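You operate a simulated robot arm through the tools that you are given. There is no shell and no other tool.

Carry out the task below with a simulated robot arm. There is one attempt and no reset: what you move stays moved.

Task
Mix 2 shots of blue dye into the mixer drum.
Fine: pump them into the measuring jug, tip it in, crank till even; jug back on the table; leave the other dye and the jugs on the drums alone. Set down upright: medium measuring jug.
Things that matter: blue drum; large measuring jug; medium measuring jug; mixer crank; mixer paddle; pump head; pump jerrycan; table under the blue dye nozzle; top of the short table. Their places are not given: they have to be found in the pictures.

It is judged by the outcome, as a careful person would: the job done as asked, and still so three seconds after it is handed in. It fails if anything else is knocked over, pushed out of place, dropped, spilled or broken.

Robot
A 7-joint arm with a three-finger gripper, fixed in place. Base frame: the origin is at the foot of the arm, x ahead of it, y to its left, z up. Lengths are in m, angles in degrees, forces in N, time in s.
Its first joint turns from -166.0 to 166.0 degrees. Payload 2.69 kg.
The TCP is the grasp point between the finger pads, 0.03 m short of the fingertips. In the tool frame z runs along the fingers and y along their closing line. Largest opening 0.128 m; the body of the gripper starts 0.117 m behind the TCP.
Orientation is that of the tool frame in the base frame, as a unit quaternion [w, x, y, z]. With the fingers straight down and closing along the base's y, the tool's x points along the base's -x, its y along +y and its z along -z.

Tools
- The arm moves only by the tool step_arm. Its argument "rows" is a list of rows, each an object (a shift or turn left out is 0, a gripper value left out holds the last) with "jaw": the opening in per cent of the stroke, from 0 (shut) to 100 (fully open); "linear": the shift along the tool's x, y, z in m, a list of three; "dr": the turn, a rotation vector about the tool's x, y, z in degrees, a list of three. In form: [{"jaw": jaw, "linear": [tx, ty, tz], "dr": [ax, ay, az]}, ...]. A call has 1 to 20 rows; each row shifts and turns the commanded pose from where the row before left it, along the tool's axes as they then stand. Each row takes 0.2 s and may step no farther than 0.05 m and 8.6 degrees from the row before; otherwise, or with a gripper value out of range, the whole call is refused. Where a pose cannot be reached the arm comes as near as it can. A force on the tool above 50 N (or 10 N above the force at the start of the call, whichever is more), or a blocked arm, ends the call early, and 0.2 s more pass. Each finger halts on what it meets, pressing with about 23 N; the grip force reading is that of the motor and also rises with nothing between the fingers. The clock runs only during rows and for 0.2 s after the last one: add rows that do not move to give the fingers time. The reply holds the time, the measured pose of the TCP, the force on the tool along the base axes, the opening and the grip force, in the units named above and with some noise, with the torque about the TCP (base axes, N m) and any sound that the robot's microphone picked up, and new pictures: "show" is both (left out), scene, wrist or none.
- Cameras (640 x 400 px; columns grow to the right, rows downward): "scene" is fixed at [0.2206, -0.4999, 1.7055]; the picture's right is [0.80, -0.60, 0.00], its down [-0.36, -0.48, -0.80] and it looks along [0.48, 0.64, -0.59] (base axes); focal length 214 px, centre (320, 200). "wrist" rides on the gripper at [0.058, 0.054, -0.131] in the tool frame; the picture's right is [-0.68, 0.74, 0.00], its down [-0.62, -0.57, -0.55] and it looks along [-0.40, -0.37, 0.84] (tool axes); focal length 234 px, centre (320, 200).
- move_column(by): slides the trunk up (or, below 0, down) by that many m; the arm rides with it, the base frame stays. It gives what a move gives, with no picture.
- locate(camera, pixels): for up to 12 pixels [column, row] of the newest picture of that camera ("zoom" is the newest enlarged one), the place [x, y, z] in the base frame of the surface seen there, good to about 0.003 m. The clock stands still meanwhile.
- inspect(camera, box): a new picture of the part [left, top, right, bottom] of that camera's present view, enlarged. The clock stands still meanwhile.
- sign_off(): hands the job in; it is judged then, once.

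Unless the task says otherwise, let go and move clear before handing in.

The tools are called as a command line: name --argument value ..., lists and objects as JSON in quotes. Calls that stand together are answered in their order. step_arm: Moves the arm, as the interface text tells. Its arguments: {"type":"object","properties":{"rows":{"type":"array","items":{"type":"object","properties":{"jaw":{"type":"number"},"linear":{"type":"array","items":{"type":"number"}},"dr":{"type":"array","items":{"type":"number"}}}}},"show":{"type":"string","enum":["both","scene","wrist","none"]}},"required":["rows"]} The other tools are called the same way: move_column (by) slides the trunk up or down; locate (camera, pixels) gives the place of the surface under pixels of a picture; inspect (camera, box) takes an enlarged picture of a part of a camera's view; sign_off () hands the job in.

At the start:

```text
time_s: 0.0
ee_pos: [0.6339, 0.2889, 1.6295]
tcp_rot: [0.0, 0.001, 1.0, -0.001]
force: [-0.4, -0.8, -0.1]
torque: [-0.02, 0.01, -0.01]
grip_width: 0.1279
finger_force: 0.0
trunk travel left (down, up): [-0.225, 0.125]
```

scene: 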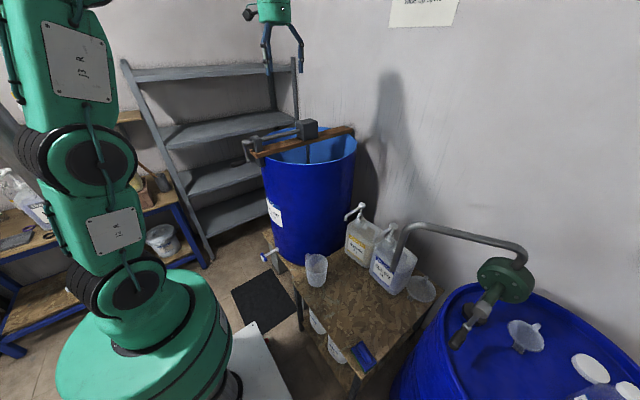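
wrist: 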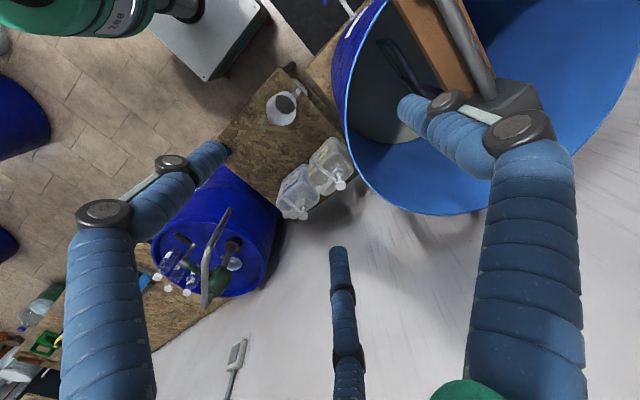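

The scene shows a short table with a clear jug near (316,268), two pump jerrycans at (360,240) and (393,268), another jug at (421,288), the mixer drum at (308,190) and a drum with a rotary pump at (500,300). I'll zoom in on these before moving.

inspect --camera "scene" --box '[260, 190, 460, 390]'

inspect --camera "scene" --box '[230, 100, 390, 200]'

inspect --camera "scene" --box '[400, 220, 640, 400]'

locate --camera "scene" --pixels '[[316, 258], [316, 283], [362, 206], [347, 216], [388, 228], [377, 234], [405, 265], [385, 280], [421, 288], [335, 310], [300, 270], [420, 310]]'

```text
2.00 times, centred on (360, 290) of scene
```

zoom: 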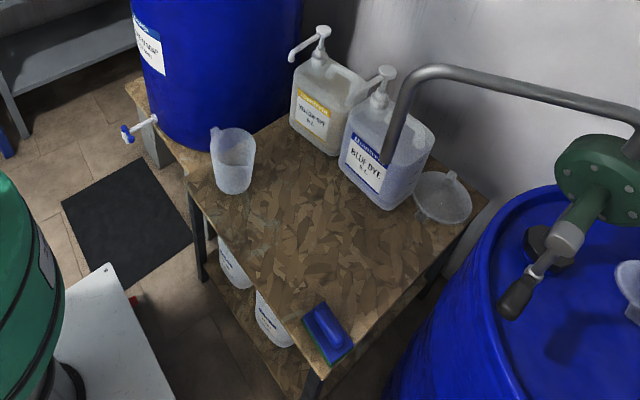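

```text
4.00 times, centred on (310, 150) of scene
```

zoom: 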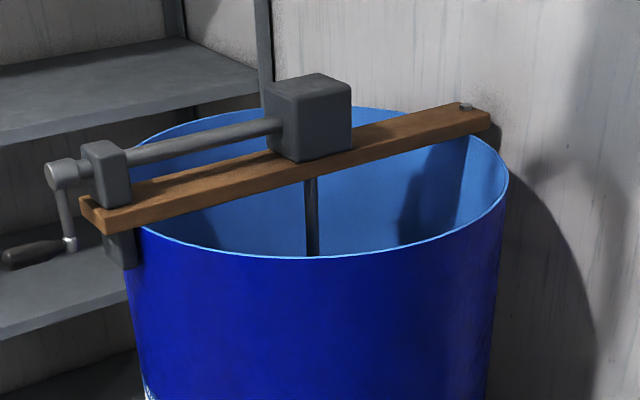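

```text
2.22 times, centred on (520, 310) of scene
```

zoom: 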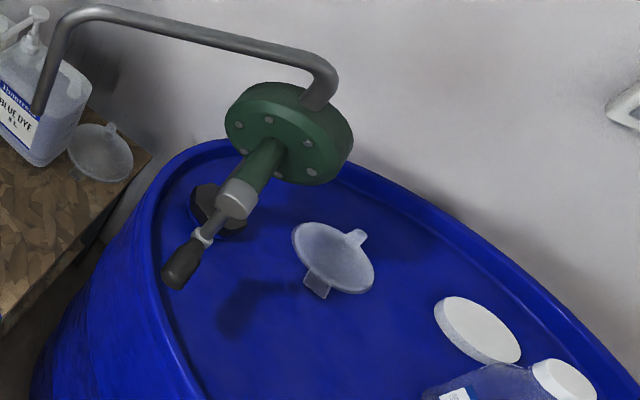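

```text
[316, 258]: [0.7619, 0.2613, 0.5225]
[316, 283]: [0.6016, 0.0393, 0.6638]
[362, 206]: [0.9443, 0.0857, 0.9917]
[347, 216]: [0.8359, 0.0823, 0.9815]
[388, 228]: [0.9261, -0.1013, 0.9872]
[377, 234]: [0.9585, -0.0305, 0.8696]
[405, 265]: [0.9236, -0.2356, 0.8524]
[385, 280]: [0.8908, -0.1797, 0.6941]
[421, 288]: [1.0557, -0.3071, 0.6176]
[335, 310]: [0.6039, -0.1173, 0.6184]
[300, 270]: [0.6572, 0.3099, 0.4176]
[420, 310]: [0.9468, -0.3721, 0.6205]
```

The blue dye jerrycan sits at about (393,268) with the rotary pump's pipe hanging in front of it, and the jug is at (316,268). I'll zoom in tighter on the pump head and the jug.

inspect --camera "scene" --box '[340, 195, 440, 305]'

inspect --camera "scene" --box '[280, 240, 360, 300]'

inspect --camera "wrist" --box '[220, 50, 380, 230]'

inspect --camera "wrist" --box '[0, 170, 300, 400]'

```text
3.64 times, centred on (390, 250) of scene
```

zoom: 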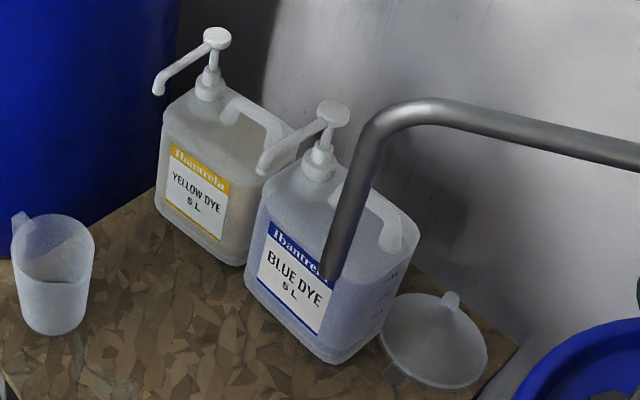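

```text
6.67 times, centred on (320, 270) of scene
```

zoom: 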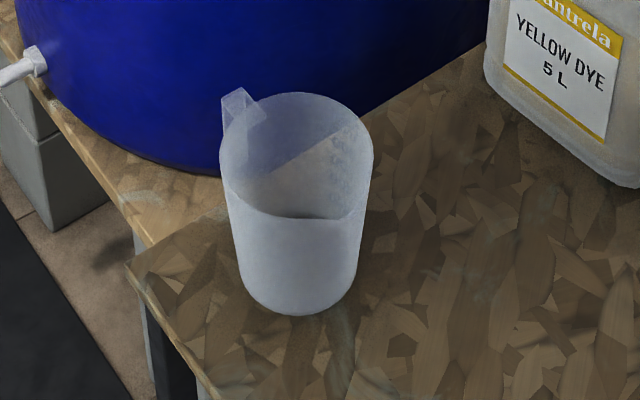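

```text
2.22 times, centred on (300, 140) of wrist
```

zoom: 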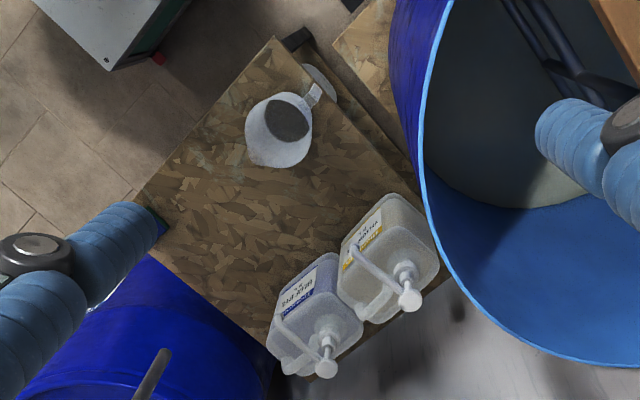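

```text
1.74 times, centred on (150, 285) of wrist
```

zoom: 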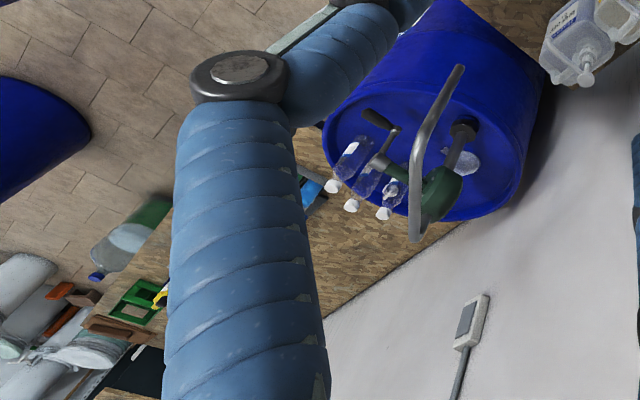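

The label at (393,268) confirms the blue dye can is the one nearer the drum pipe. Its nozzle points towards the arm and the middle of the table. I'll locate the jug points, the pump head, the nozzle and the table edges.

inspect --camera "scene" --box '[280, 240, 360, 300]'

locate --camera "zoom" --pixels '[[300, 218], [300, 311], [232, 190], [370, 160], [250, 290], [350, 290], [240, 105], [262, 110], [300, 97], [300, 260], [130, 268], [240, 350]]'

locate --camera "wrist" --pixels '[[287, 102], [275, 120], [298, 92], [282, 93], [302, 215], [303, 208], [293, 190], [340, 185], [320, 165], [310, 180], [265, 75], [226, 145]]'

inspect --camera "scene" --box '[540, 320, 640, 400]'

```text
6.67 times, centred on (320, 270) of scene
```

zoom: 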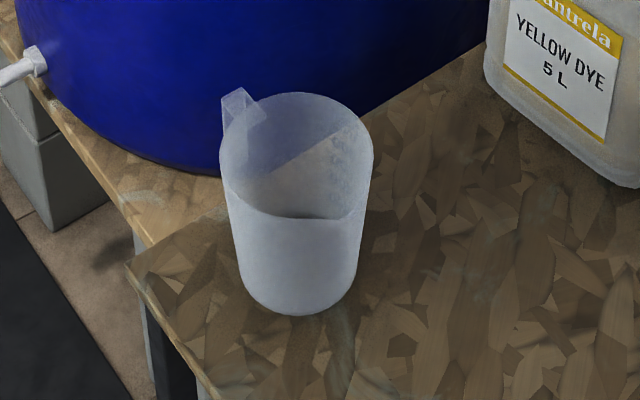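

```text
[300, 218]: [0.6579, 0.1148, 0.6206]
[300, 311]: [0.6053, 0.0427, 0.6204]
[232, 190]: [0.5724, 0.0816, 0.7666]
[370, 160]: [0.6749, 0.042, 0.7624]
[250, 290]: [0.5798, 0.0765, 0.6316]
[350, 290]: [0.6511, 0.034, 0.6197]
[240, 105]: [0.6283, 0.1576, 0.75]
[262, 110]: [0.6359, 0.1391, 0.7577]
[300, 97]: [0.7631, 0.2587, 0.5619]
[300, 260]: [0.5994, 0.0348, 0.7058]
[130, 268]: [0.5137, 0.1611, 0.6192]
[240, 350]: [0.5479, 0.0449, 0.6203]
```

```text
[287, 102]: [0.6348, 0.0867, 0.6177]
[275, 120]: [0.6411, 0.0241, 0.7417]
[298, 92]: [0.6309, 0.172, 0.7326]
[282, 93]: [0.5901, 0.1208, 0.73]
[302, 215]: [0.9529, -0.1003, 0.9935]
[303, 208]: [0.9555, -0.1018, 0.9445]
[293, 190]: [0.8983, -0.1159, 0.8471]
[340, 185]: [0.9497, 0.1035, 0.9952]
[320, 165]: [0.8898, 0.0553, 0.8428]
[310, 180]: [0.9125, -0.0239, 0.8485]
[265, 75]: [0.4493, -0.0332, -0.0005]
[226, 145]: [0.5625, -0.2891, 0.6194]
```

```text
5.00 times, centred on (590, 360) of scene
```

zoom: 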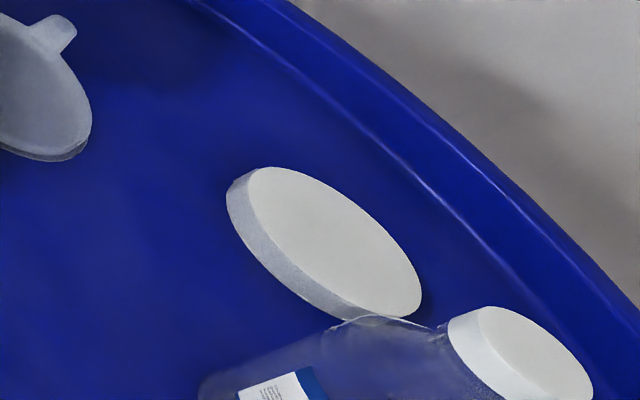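

The jug stands at about (0.63, 0.085) with its base at z=0.62, its rim near 0.765 and its handle on the +y side. The blue pump head is at about (0.953,-0.100,0.993). I'll check the rest of the scene for a second (large) jug and find the nozzle tip.

inspect --camera "scene" --box '[0, 100, 240, 300]'

inspect --camera "scene" --box '[280, 280, 400, 400]'

inspect --camera "wrist" --box '[250, 60, 330, 130]'

inspect --camera "wrist" --box '[270, 130, 370, 230]'

```text
2.00 times, centred on (120, 200) of scene
```

zoom: 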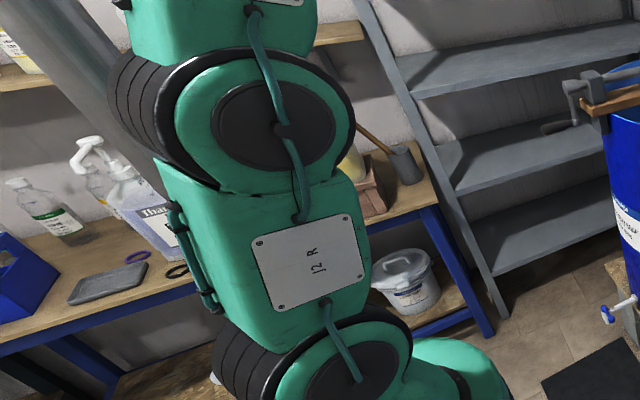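

```text
3.33 times, centred on (340, 340) of scene
```

zoom: 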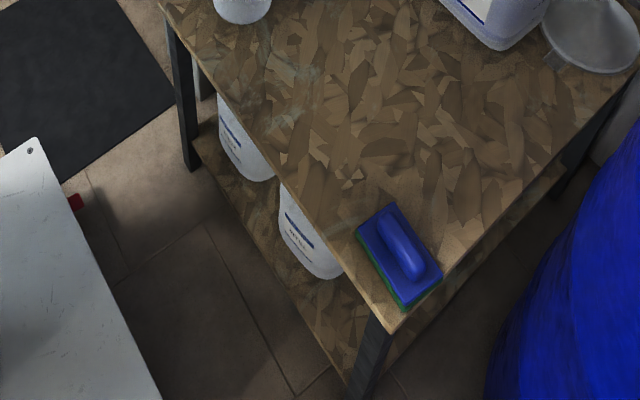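

```text
5.71 times, centred on (290, 95) of wrist
```

zoom: 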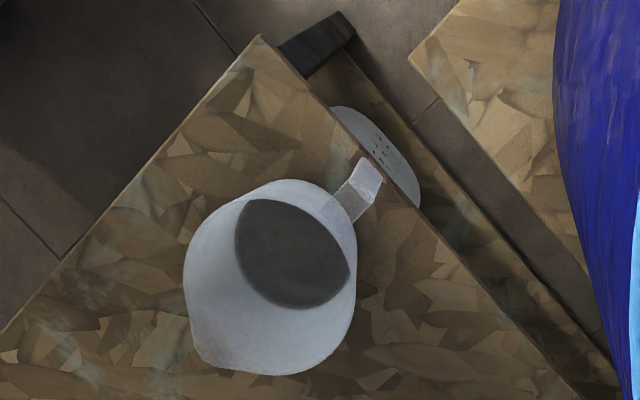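

```text
4.00 times, centred on (320, 180) of wrist
```

zoom: 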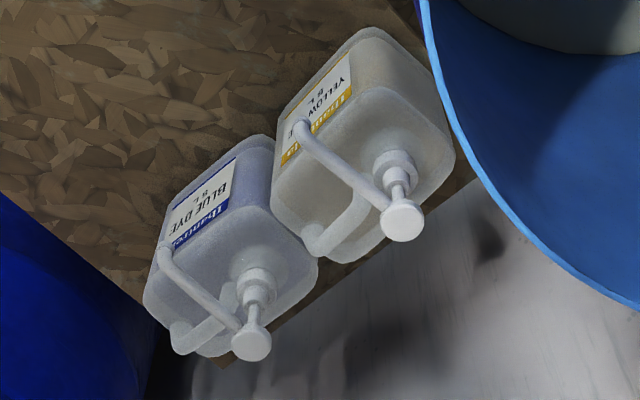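

In the scene zoom the mixer has a crank at left (scene ~(246,163)), a beam across the rim and a gearbox with a shaft. I'll locate the drum rim, crank handle, shaft and beam.

inspect --camera "scene" --box '[230, 100, 390, 200]'

locate --camera "zoom" --pixels '[[35, 252], [10, 258], [68, 243], [62, 172], [66, 210], [105, 170], [205, 140], [310, 120], [470, 110], [90, 215], [310, 220], [140, 225]]'

locate --camera "zoom" --pixels '[[300, 256], [400, 242], [480, 205], [508, 180], [200, 245], [480, 145], [390, 112], [220, 120], [160, 140], [330, 256], [420, 160], [120, 260]]'

inspect --camera "wrist" --box '[330, 0, 640, 220]'

```text
4.00 times, centred on (310, 150) of scene
```

zoom: 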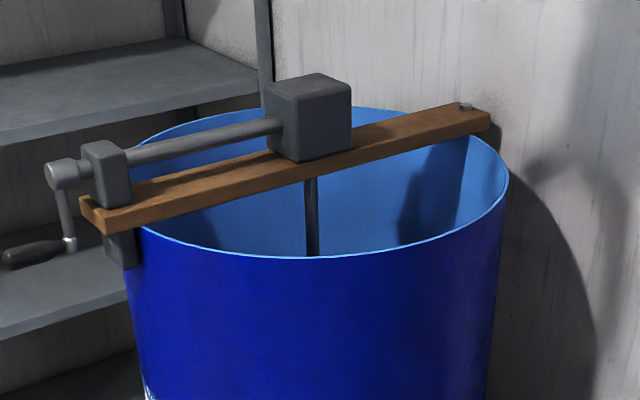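

```text
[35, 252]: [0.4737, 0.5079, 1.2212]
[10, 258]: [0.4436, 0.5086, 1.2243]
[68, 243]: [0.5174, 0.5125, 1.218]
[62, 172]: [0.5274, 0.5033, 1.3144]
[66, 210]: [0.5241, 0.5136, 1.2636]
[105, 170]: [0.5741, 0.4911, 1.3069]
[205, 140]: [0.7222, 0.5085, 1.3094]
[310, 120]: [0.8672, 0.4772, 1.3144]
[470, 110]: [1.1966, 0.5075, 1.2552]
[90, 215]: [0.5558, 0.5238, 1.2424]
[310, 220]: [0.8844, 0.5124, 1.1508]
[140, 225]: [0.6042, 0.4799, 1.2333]
```

```text
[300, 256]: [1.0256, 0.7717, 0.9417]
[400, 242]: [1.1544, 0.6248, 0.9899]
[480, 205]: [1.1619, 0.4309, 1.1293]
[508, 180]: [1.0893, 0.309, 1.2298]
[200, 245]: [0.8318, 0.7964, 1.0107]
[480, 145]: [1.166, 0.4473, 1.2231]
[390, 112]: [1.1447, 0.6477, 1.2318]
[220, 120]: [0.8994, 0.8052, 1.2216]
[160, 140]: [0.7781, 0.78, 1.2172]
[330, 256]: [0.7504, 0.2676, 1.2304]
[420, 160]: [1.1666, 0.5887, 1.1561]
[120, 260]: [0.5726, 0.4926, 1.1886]
```

```text
1.82 times, centred on (485, 110) of wrist
```

zoom: 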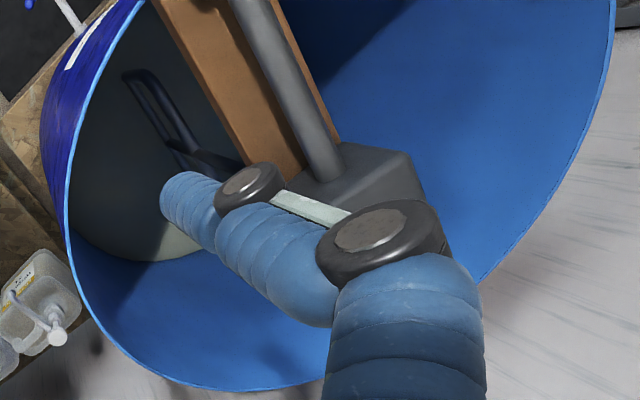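

The drum rim is at z≈1.23, centred near (0.885,0.512). The crank hub is at (0.525,0.508,1.31) with its handle hanging at z≈1.22. Next I'll locate the blue nozzle tip, the jerrycan faces and the hanging pipe end.

inspect --camera "scene" --box '[350, 205, 430, 295]'

locate --camera "zoom" --pixels '[[250, 120], [175, 170], [215, 145], [245, 100], [220, 220], [160, 330], [250, 380], [400, 270], [265, 320], [300, 220], [350, 90], [240, 190]]'

inspect --camera "wrist" --box '[270, 160, 330, 230]'

```text
4.44 times, centred on (390, 250) of scene
```

zoom: 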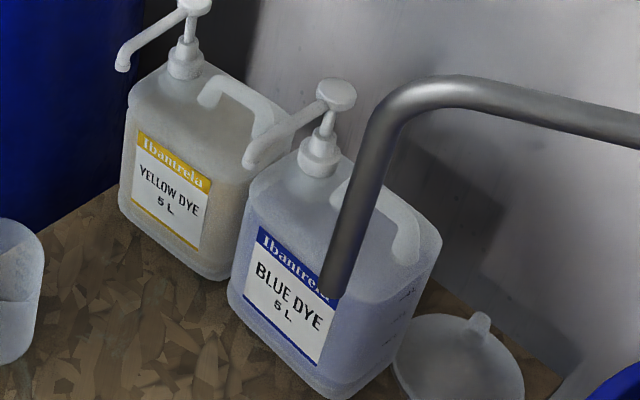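

```text
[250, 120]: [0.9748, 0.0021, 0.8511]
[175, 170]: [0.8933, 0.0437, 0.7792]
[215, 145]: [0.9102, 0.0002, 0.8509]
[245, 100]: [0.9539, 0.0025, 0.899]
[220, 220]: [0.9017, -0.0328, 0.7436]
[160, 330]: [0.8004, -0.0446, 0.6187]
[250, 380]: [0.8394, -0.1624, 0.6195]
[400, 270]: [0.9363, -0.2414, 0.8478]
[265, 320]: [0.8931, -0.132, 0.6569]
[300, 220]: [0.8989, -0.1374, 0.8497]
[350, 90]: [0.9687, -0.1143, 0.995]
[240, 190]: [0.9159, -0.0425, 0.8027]
```

```text
5.71 times, centred on (300, 195) of wrist
```

zoom: 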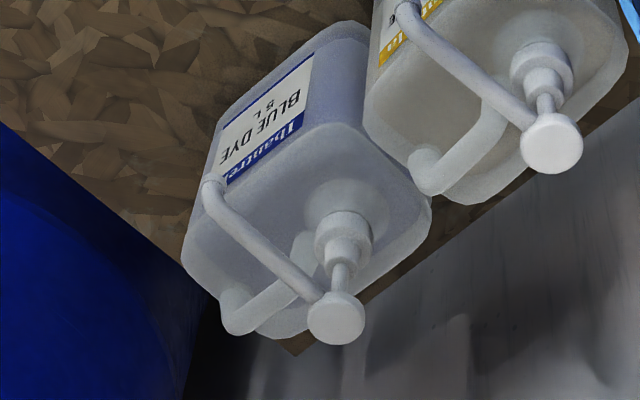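

The nozzle tip is at scene-zoom (255,160). I'll re-zoom there and locate points along the nozzle and the pipe.

inspect --camera "scene" --box '[350, 205, 430, 295]'

locate --camera "zoom" --pixels '[[250, 158], [255, 150], [270, 145], [300, 122], [336, 92], [325, 150], [340, 280], [345, 250], [375, 160], [440, 95], [480, 320], [180, 20]]'

inspect --camera "wrist" --box '[270, 160, 330, 230]'

locate --camera "zoom" --pixels '[[212, 187], [225, 215], [260, 255], [338, 318], [343, 228], [195, 260], [280, 320], [430, 200], [300, 25], [245, 100], [345, 125], [420, 30]]'

locate --camera "wrist" --pixels '[[230, 212], [225, 225], [212, 265], [205, 300], [175, 240], [232, 262], [190, 245], [160, 280], [420, 130], [400, 125], [385, 60], [370, 120]]'

```text
4.44 times, centred on (390, 250) of scene
```

zoom: 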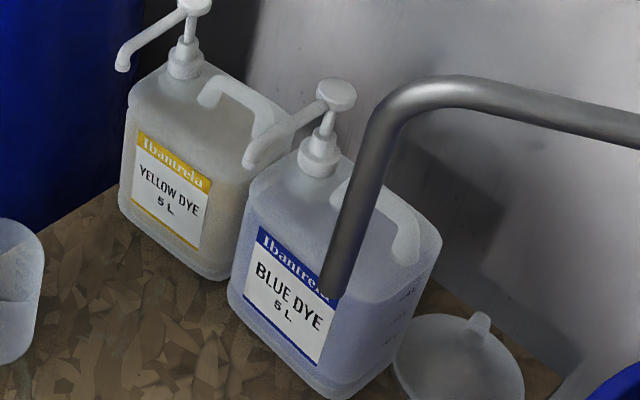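

```text
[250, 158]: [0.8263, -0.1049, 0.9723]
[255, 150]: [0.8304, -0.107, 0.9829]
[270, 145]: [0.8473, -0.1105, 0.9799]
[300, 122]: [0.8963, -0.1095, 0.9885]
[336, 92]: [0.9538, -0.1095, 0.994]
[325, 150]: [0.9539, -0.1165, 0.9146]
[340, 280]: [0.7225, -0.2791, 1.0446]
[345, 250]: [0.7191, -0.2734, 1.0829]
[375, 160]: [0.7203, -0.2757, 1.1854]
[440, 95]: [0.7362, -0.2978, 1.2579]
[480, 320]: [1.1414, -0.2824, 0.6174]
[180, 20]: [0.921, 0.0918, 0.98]
```

```text
5.71 times, centred on (300, 195) of wrist
```

zoom: 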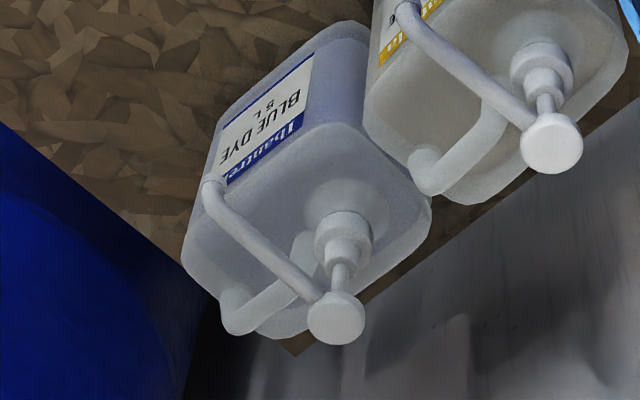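

```text
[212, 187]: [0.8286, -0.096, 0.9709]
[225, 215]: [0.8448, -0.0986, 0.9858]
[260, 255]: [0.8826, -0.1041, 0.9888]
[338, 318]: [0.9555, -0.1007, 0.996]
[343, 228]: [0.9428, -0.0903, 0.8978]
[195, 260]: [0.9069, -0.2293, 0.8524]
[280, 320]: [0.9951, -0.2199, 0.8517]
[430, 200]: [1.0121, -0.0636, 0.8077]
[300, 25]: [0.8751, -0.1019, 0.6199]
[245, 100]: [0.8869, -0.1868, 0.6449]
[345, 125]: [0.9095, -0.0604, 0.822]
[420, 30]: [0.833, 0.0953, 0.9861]
```

```text
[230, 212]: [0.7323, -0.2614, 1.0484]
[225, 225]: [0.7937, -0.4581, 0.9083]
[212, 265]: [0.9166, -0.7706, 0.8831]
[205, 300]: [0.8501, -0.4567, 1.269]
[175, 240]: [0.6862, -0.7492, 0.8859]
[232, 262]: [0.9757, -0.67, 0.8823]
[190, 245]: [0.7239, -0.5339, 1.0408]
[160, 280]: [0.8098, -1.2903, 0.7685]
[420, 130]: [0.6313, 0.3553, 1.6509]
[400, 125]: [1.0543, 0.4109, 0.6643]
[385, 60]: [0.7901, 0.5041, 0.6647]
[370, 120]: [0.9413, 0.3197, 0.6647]
```

The nozzle tip is at (0.826,-0.103,0.972) and the head top is at z≈0.995. The can front is at x≈0.885, and the pipe hangs at (0.72,-0.275) above z≈1.03. I'll swing the arm off the drum towards the table centre and lower it for a closer look at the jug.

step_arm --rows '[{"jaw": 100, "linear": [0.0105, -0.042, 0]}, {"linear": [0.0105, -0.042, 0]}, {"linear": [0.0105, -0.042, 0]}, {"linear": [0.0105, -0.042, 0]}, {"linear": [0.0105, -0.042, 0]}, {"linear": [0.0105, -0.042, 0]}, {"linear": [0.0105, -0.042, 0]}, {"linear": [0.0105, -0.042, 0]}, {"linear": [0, 0, 0.045]}, {"linear": [0, 0, 0.045]}, {"linear": [0, 0, 0.045]}, {"linear": [0, 0, 0.045]}, {"linear": [0, 0, 0.045]}, {"linear": [0, 0, 0.045]}, {"linear": [0, 0, 0.045]}, {"linear": [0, 0, 0.045]}]'

```text
time_s: 3.4
ee_pos: [0.5512, -0.0466, 1.2705]
tcp_rot: [0.001, 0.0, 1.0, 0.0]
force: [0.7, -0.2, -0.3]
torque: [-0.01, 0.0, -0.06]
grip_width: 0.1278
finger_force: 0.1
trunk travel left (down, up): [-0.225, 0.125]
```

scene: 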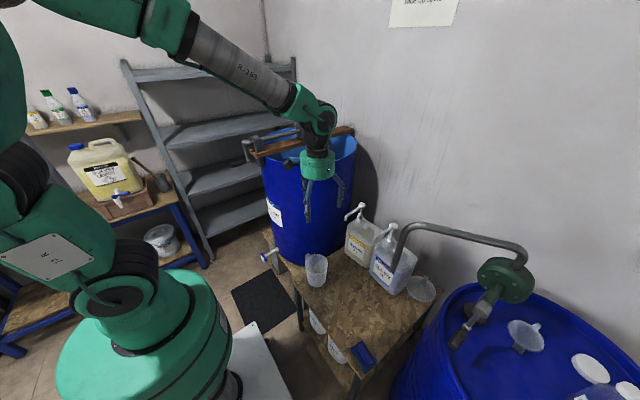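
wrist: 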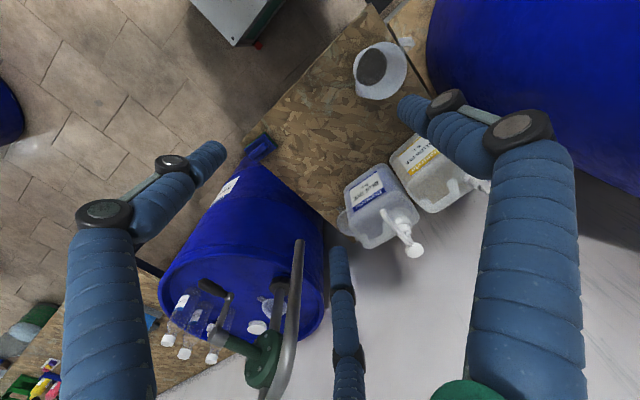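

The arm now hangs above the table and the jug is visible in the wrist view at (380,70). A third rod shows at wrist (345,300), so I'll zoom in on the gripper, and on the jug for precise geometry.

inspect --camera "scene" --box '[270, 80, 370, 240]'

inspect --camera "wrist" --box '[340, 20, 430, 120]'

locate --camera "wrist" --pixels '[[355, 70], [406, 75], [380, 98], [362, 92], [404, 42], [412, 42], [386, 42], [371, 67], [357, 60], [402, 90], [393, 48], [376, 85]]'

locate --camera "wrist" --pixels '[[338, 255], [345, 300], [348, 380], [220, 150], [105, 210], [402, 105], [515, 130], [412, 250], [350, 215], [400, 225]]'

```text
2.50 times, centred on (320, 160) of scene
```

zoom: 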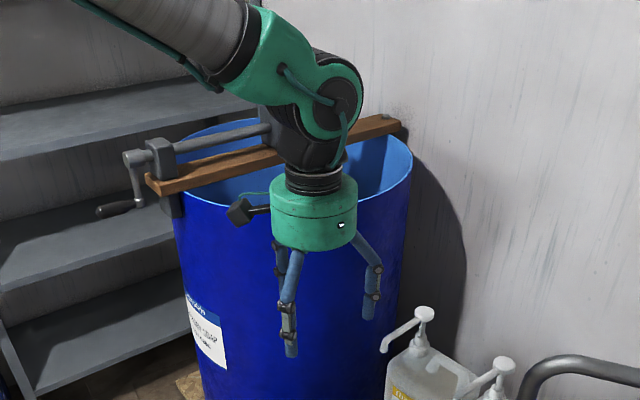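

```text
4.00 times, centred on (385, 70) of wrist
```

zoom: 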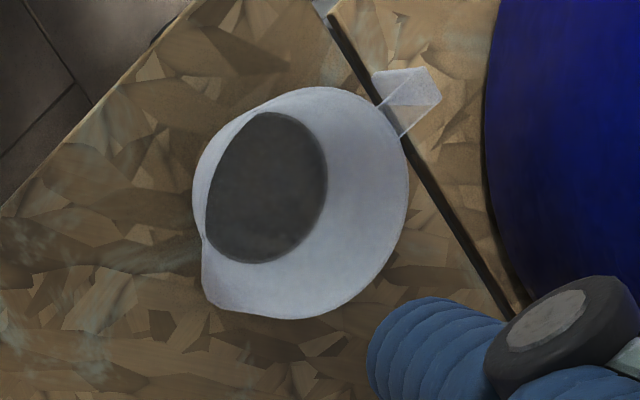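

```text
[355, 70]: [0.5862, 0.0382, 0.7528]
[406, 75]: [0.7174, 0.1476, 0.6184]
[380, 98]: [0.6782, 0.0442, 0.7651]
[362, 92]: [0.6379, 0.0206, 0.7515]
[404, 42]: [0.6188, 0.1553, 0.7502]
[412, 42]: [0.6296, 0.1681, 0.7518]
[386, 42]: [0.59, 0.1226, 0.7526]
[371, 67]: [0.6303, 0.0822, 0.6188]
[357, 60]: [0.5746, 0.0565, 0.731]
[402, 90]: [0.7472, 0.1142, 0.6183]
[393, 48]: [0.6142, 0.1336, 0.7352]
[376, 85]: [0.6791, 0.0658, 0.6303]
```

```text
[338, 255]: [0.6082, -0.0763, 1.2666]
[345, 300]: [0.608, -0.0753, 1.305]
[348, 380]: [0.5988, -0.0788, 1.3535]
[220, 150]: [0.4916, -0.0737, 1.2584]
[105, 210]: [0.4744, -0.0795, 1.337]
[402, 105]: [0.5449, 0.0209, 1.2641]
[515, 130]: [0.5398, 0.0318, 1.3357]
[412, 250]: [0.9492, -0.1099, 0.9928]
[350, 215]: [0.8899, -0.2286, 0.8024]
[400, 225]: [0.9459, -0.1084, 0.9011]
```

The jug rim centre is near (0.628,0.085) with z≈0.765, and the handle points +y. The drawn gripper seems to have three rods, so I'll close and reopen the fingers in the air to see how they move.

step_arm --rows '[{"jaw": 0}, {"jaw": 0}, {"jaw": 0}, {"jaw": 0}]'

inspect --camera "scene" --box '[270, 120, 350, 240]'

```text
time_s: 4.4
ee_pos: [0.5509, -0.0473, 1.2709]
tcp_rot: [0.0, 0.0, 1.0, 0.0]
force: [0.2, -0.2, -0.1]
torque: [0.02, -0.03, -0.01]
grip_width: 0.0022
finger_force: 23.2
trunk travel left (down, up): [-0.225, 0.125]
```

scene: 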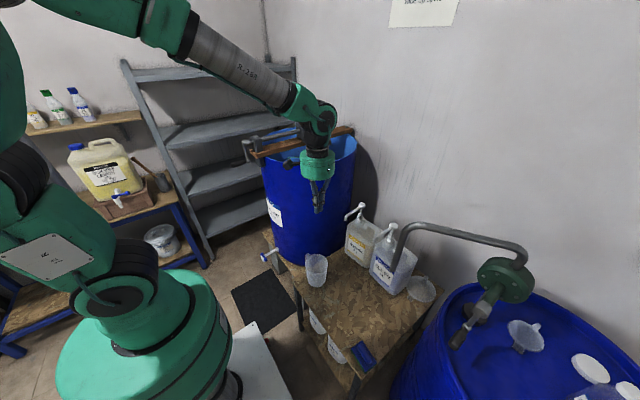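
wrist: 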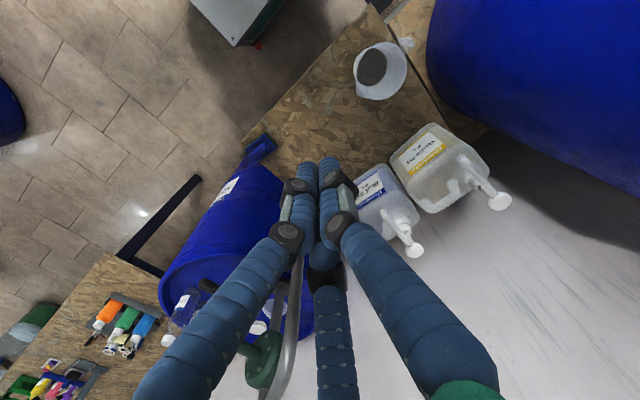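

```text
3.33 times, centred on (310, 180) of scene
```

zoom: 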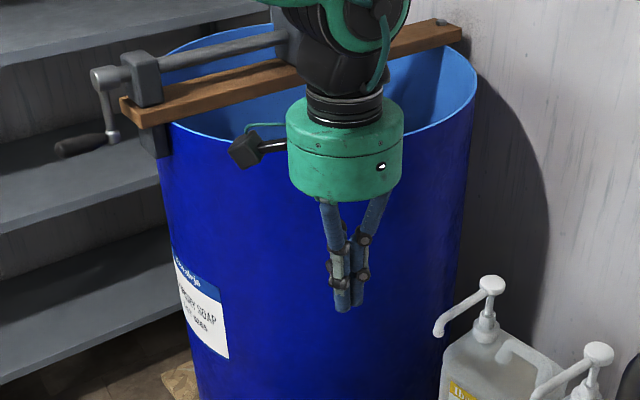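

Visually the hand is a three-rod concentric one, while the text says two fingers closing along y. Before choosing the grasp I'll find the front edge of the short table, where I can touch lightly to check which finger geometry is physical.

inspect --camera "scene" --box '[280, 260, 400, 400]'

locate --camera "scene" --pixels '[[300, 290], [310, 304], [320, 319], [330, 333], [340, 347], [350, 362], [357, 373], [363, 356], [372, 348], [385, 350], [400, 335], [245, 345]]'

```text
2.86 times, centred on (340, 330) of scene
```

zoom: 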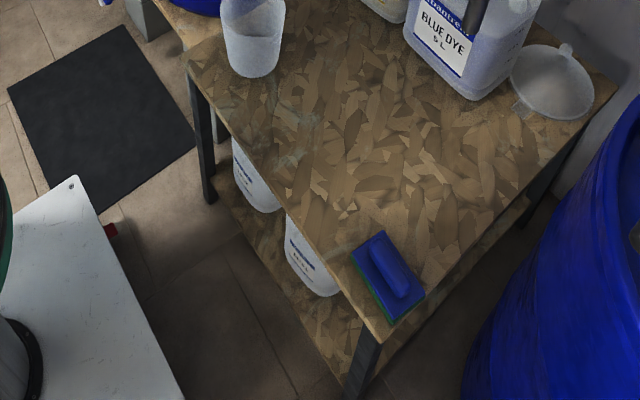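

```text
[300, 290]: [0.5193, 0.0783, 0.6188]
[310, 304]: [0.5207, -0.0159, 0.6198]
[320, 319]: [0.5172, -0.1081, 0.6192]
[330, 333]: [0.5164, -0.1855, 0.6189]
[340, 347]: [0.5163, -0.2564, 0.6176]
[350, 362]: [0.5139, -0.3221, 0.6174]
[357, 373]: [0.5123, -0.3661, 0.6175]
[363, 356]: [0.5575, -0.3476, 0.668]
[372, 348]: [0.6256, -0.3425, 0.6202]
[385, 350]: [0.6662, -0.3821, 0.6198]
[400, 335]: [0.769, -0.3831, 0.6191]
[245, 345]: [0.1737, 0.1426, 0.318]
```

The front edge runs straight at x≈0.515. I'll open the hand and come down just in front of it with TCP x≈0.468, so only the drawn front rod overlaps the table. I'll stop above first.

step_arm --rows '[{"jaw": 100, "linear": [0.0415, 0, 0]}, {"linear": [0.0415, 0, 0]}, {"linear": [0, 0, 0.045]}, {"linear": [0, 0, 0.045]}, {"linear": [0, 0, 0.045]}, {"linear": [0, 0, 0.045]}, {"linear": [0, 0, 0.045]}, {"linear": [0, 0, 0.045]}, {"linear": [0, 0, 0.045]}, {"linear": [0, 0, 0.045]}, {"linear": [0, 0, 0.045]}, {"linear": [0, 0, 0.045]}, {"linear": [0, 0, 0.045]}, {"linear": [0, 0, 0.045]}]'

```text
time_s: 7.4
ee_pos: [0.4684, -0.0463, 0.7315]
tcp_rot: [0.001, 0.001, 1.0, 0.001]
force: [0.6, -0.3, 0.3]
torque: [0.01, 0.02, -0.01]
grip_width: 0.1278
finger_force: 0.0
trunk travel left (down, up): [-0.225, 0.125]
```

scene: 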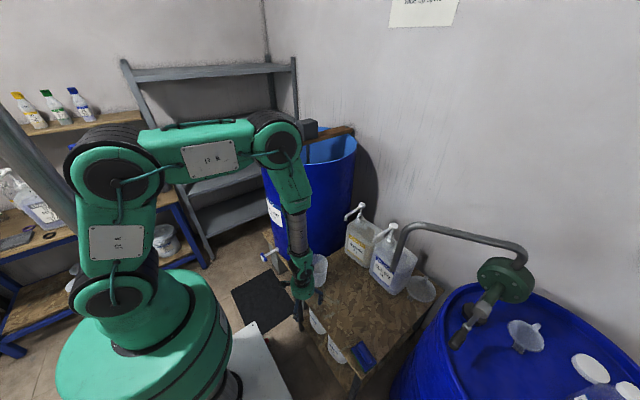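
wrist: 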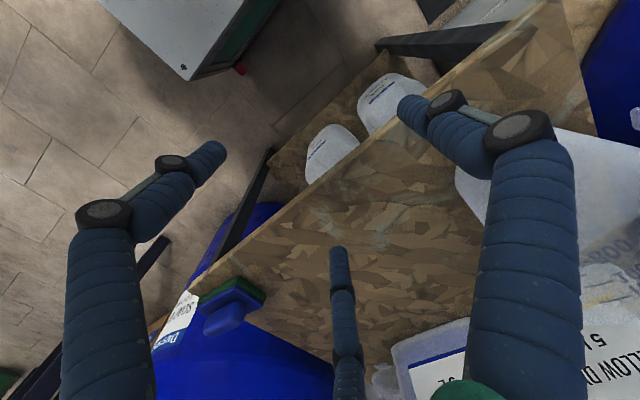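

The fingers are about 0.08 m above table level with the front rod over the edge. I'll lower slowly and watch the force.

step_arm --rows '[{"linear": [0, 0, 0.045]}, {"linear": [0, 0, 0.02]}, {"linear": [0, 0, 0.006]}, {"linear": [0, 0, 0.006]}, {"linear": [0, 0, 0.006]}, {"linear": [0, 0, 0.006]}, {"linear": [0, 0, 0.006]}]'

inspect --camera "scene" --box '[270, 240, 370, 360]'

```text
time_s: 9.0
ee_pos: [0.4684, -0.0464, 0.6367]
tcp_rot: [0.0, 0.001, 1.0, 0.0]
force: [-0.7, -1.7, 9.2]
torque: [-0.35, -0.57, -0.18]
grip_width: 0.1278
finger_force: 0.2
trunk travel left (down, up): [-0.225, 0.125]
```

scene: 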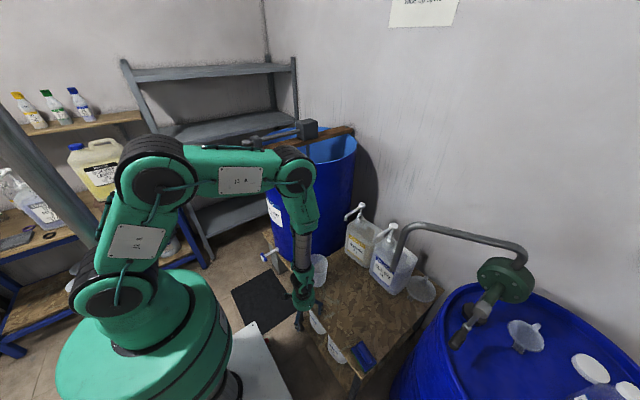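
wrist: 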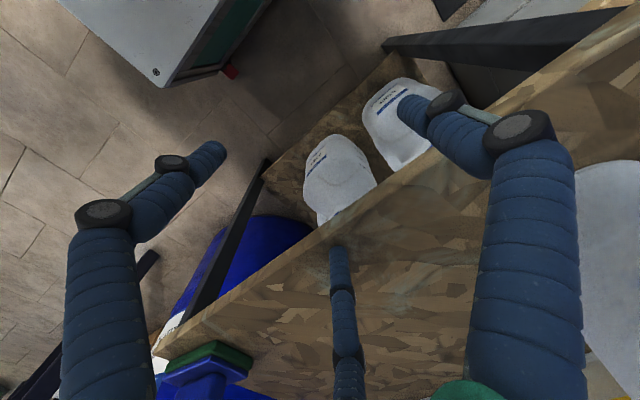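

```text
3.33 times, centred on (320, 300) of scene
```

zoom: 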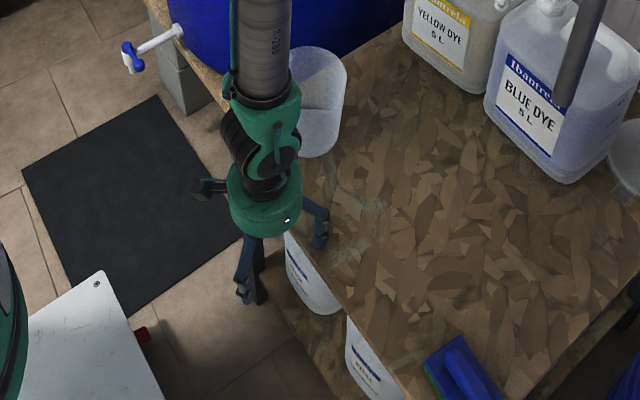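

The reading shows 9.2 N up with torque (-0.35,-0.57), which puts the contact at about (+0.06,-0.035) from the TCP. So the three drawn rods are physical, and wide side grasps of the jug body are out. I'll back up and look closely at the jug handle as an alternative grip.

step_arm --rows '[{"linear": [0, 0, -0.045]}, {"linear": [0, 0, -0.045]}, {"linear": [0, 0, -0.045]}, {"linear": [0, 0, -0.045]}, {"linear": [0, 0, -0.045]}, {"linear": [0, 0, -0.045]}, {"linear": [-0.0086, 0.0429, 0]}, {"linear": [-0.0086, 0.0429, 0]}, {"linear": [-0.0086, 0.0429, 0]}, {"linear": [-0.0086, 0.0429, 0]}, {"linear": [-0.0086, 0.0429, 0]}, {"linear": [-0.0086, 0.0429, 0]}, {"linear": [-0.0086, 0.0429, 0]}]'

inspect --camera "wrist" --box '[240, 120, 400, 260]'

```text
time_s: 11.8
ee_pos: [0.5277, 0.2555, 0.9055]
tcp_rot: [-0.001, 0.001, 1.0, 0.0]
force: [-0.6, -0.4, -0.2]
torque: [-0.01, 0.01, 0.02]
grip_width: 0.1279
finger_force: 0.1
trunk travel left (down, up): [-0.225, 0.125]
```

scene: 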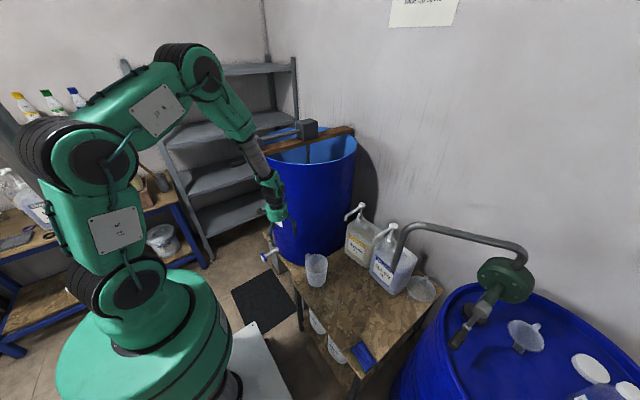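
wrist: 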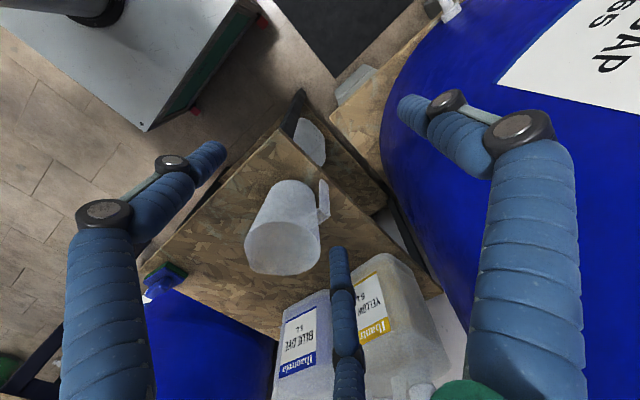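

```text
2.86 times, centred on (320, 190) of wrist
```

zoom: 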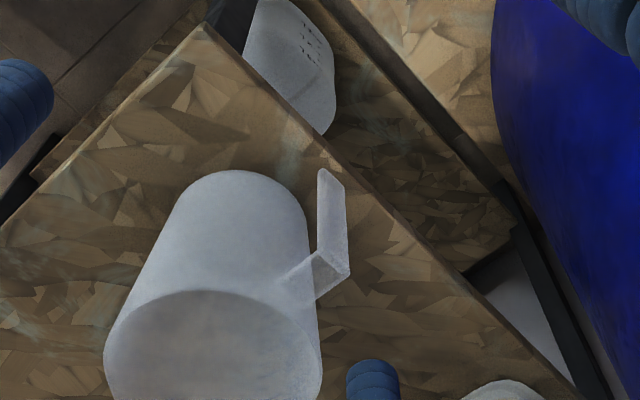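

The handle is an inverted-L strap: a short top bridge, then a bar hanging down with a free lower end. I'll zoom further and measure it.

inspect --camera "wrist" --box '[290, 165, 345, 225]'

locate --camera "zoom" --pixels '[[365, 130], [395, 160], [365, 250], [410, 320], [400, 255], [370, 330], [370, 375], [330, 330], [395, 345], [365, 200], [310, 365], [408, 300]]'

```text
6.67 times, centred on (318, 195) of wrist
```

zoom: 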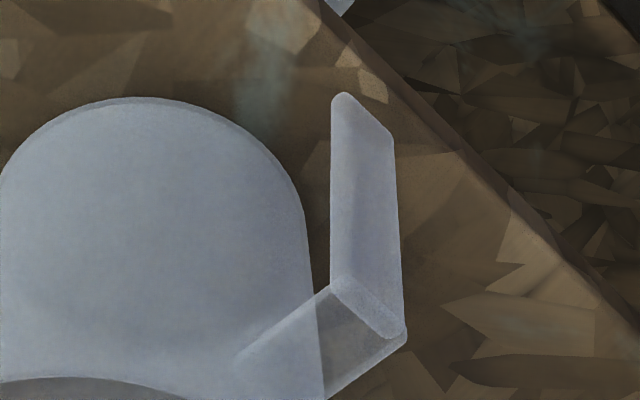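

```text
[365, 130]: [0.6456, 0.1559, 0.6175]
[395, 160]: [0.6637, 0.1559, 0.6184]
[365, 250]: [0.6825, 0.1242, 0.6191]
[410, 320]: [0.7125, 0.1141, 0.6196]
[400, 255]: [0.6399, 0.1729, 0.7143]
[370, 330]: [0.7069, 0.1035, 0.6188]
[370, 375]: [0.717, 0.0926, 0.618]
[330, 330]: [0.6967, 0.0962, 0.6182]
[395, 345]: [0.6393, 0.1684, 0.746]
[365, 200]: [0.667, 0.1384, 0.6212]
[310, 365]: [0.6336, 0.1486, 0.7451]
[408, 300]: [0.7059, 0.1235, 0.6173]
```

The handle strap is about 0.02 wide, at x≈0.616–0.636 and y≈0.168–0.178, and spans z≈0.663–0.752. It overhangs the table's left edge. I'll grip it from above with the hand yawed 90° (closing along x), so I'll turn, half close the jaw and hover above it for a check.

step_arm --rows '[{"jaw": 27, "dr": [0, 0, 8.1818]}, {"dr": [0, 0, 8.1818]}, {"dr": [0, 0, 8.1818]}, {"dr": [0, 0, 8.1818]}, {"dr": [0, 0, 8.1818]}, {"dr": [0, 0, 8.1818]}, {"dr": [0, 0, 8.1818]}, {"dr": [0, 0, 8.1818]}, {"dr": [0, 0, 8.1818]}, {"dr": [0, 0, 8.1818]}, {"dr": [0, 0, 8.1818]}, {"linear": [-0.0258, 0.0326, 0]}, {"linear": [-0.0258, 0.0326, 0]}, {"linear": [-0.0258, 0.0326, 0]}]'

inspect --camera "wrist" --box '[220, 120, 420, 280]'

inspect --camera "scene" --box '[260, 180, 360, 300]'

```text
time_s: 14.8
ee_pos: [0.6258, 0.1751, 0.9055]
tcp_rot: [0.0, 0.708, 0.706, 0.0]
force: [0.4, -0.4, -0.1]
torque: [0.01, 0.05, 0.0]
grip_width: 0.0344
finger_force: 0.0
trunk travel left (down, up): [-0.225, 0.125]
```

scene: 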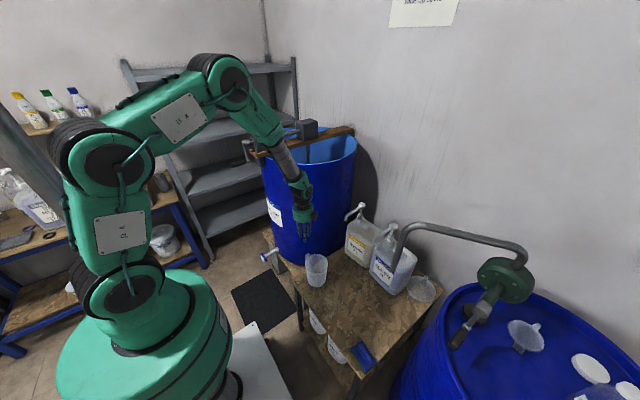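
wrist: 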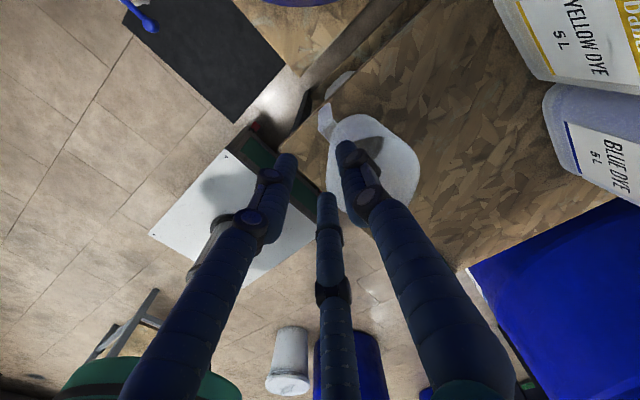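

```text
2.50 times, centred on (320, 200) of wrist
```

zoom: 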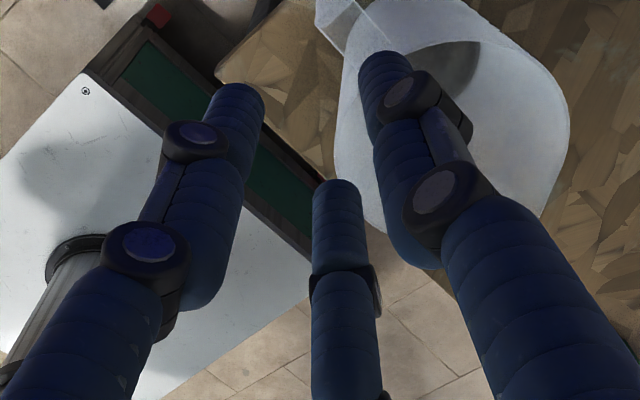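

```text
3.33 times, centred on (310, 240) of scene
```

zoom: 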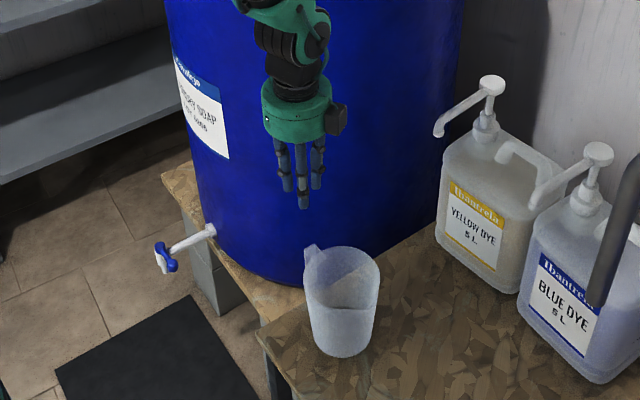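

The fingers hover about 0.15 m above the handle, which is visible at wrist (327,120). I'll locate fingertip surfaces and handle points to refine the alignment.

inspect --camera "wrist" --box '[300, 90, 360, 150]'

locate --camera "wrist" --pixels '[[326, 196], [288, 160], [344, 145], [317, 205], [336, 205], [280, 165], [297, 165], [337, 150], [352, 150], [327, 104], [320, 122], [333, 110]]'

locate --camera "zoom" --pixels '[[235, 180], [270, 200], [250, 250], [290, 240], [320, 300], [245, 320], [230, 270], [275, 150], [300, 170], [350, 200], [325, 265], [290, 330]]'

```text
6.67 times, centred on (330, 120) of wrist
```

zoom: 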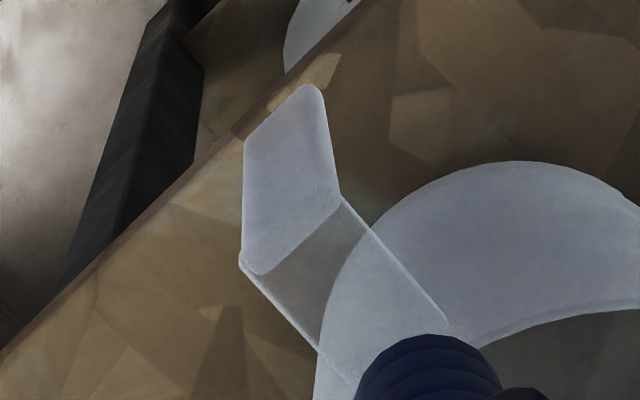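

```text
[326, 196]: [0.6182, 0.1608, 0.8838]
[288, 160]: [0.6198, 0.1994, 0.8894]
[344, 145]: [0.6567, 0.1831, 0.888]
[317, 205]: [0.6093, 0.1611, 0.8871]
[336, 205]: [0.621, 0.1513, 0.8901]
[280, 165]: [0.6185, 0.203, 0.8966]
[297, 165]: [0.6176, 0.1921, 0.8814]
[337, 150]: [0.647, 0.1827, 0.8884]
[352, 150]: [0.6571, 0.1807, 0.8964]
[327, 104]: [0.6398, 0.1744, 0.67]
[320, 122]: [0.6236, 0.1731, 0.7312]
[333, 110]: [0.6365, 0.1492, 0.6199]
```

```text
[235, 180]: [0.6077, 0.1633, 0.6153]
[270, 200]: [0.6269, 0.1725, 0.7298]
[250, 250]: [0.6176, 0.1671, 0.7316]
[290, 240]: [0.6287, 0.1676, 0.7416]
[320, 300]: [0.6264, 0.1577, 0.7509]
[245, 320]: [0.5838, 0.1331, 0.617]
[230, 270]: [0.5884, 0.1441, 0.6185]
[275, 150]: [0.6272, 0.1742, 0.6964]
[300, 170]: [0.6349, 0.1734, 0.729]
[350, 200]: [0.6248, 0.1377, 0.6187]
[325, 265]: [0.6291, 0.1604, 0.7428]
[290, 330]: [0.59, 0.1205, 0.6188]
```

The bar's outer face is at y≈0.1735, with x from 0.621 to 0.642 and z from 0.65 to 0.749. The bridge blocks the gap from above, so I'll instead come in nearly horizontally along +x, with two rods in the gap and one outside the bar. I'll turn the hand back and pitch it here, well above the jug.

step_arm --rows '[{"jaw": 24, "dr": [0, 0, -8.1818]}, {"dr": [0, 0, -8.1818]}, {"dr": [0, 0, -8.1818]}, {"dr": [0, 0, -8.1818]}, {"dr": [0, 0, -8.1818]}, {"dr": [0, 0, -8.1818]}, {"dr": [0, 0, -8.1818]}, {"dr": [0, 0, -8.1818]}, {"dr": [0, 0, -8.1818]}, {"dr": [0, 0, -8.1818]}, {"dr": [0, 0, -8.1818]}, {"dr": [0, -8.125, 0]}, {"dr": [0, -8.125, 0]}, {"dr": [0, -8.125, 0]}, {"dr": [0, -8.125, 0]}, {"dr": [0, -8.125, 0]}, {"dr": [0, -8.125, 0]}, {"dr": [0, -8.125, 0]}, {"dr": [0, -8.125, 0]}]'

```text
time_s: 18.8
ee_pos: [0.6281, 0.18, 0.9097]
tcp_rot: [0.537, -0.001, 0.844, -0.005]
force: [0.4, 0.6, 0.0]
torque: [0.02, 0.04, -0.06]
grip_width: 0.0305
finger_force: 0.1
out of reach, approached as far as the arm can: row 19
trunk travel left (down, up): [-0.225, 0.125]
```

scene: 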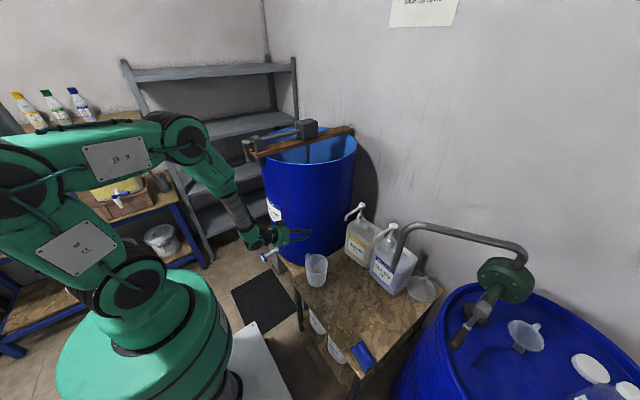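
wrist: 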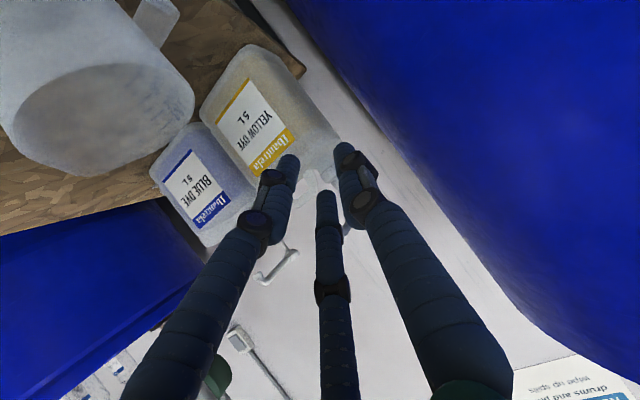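

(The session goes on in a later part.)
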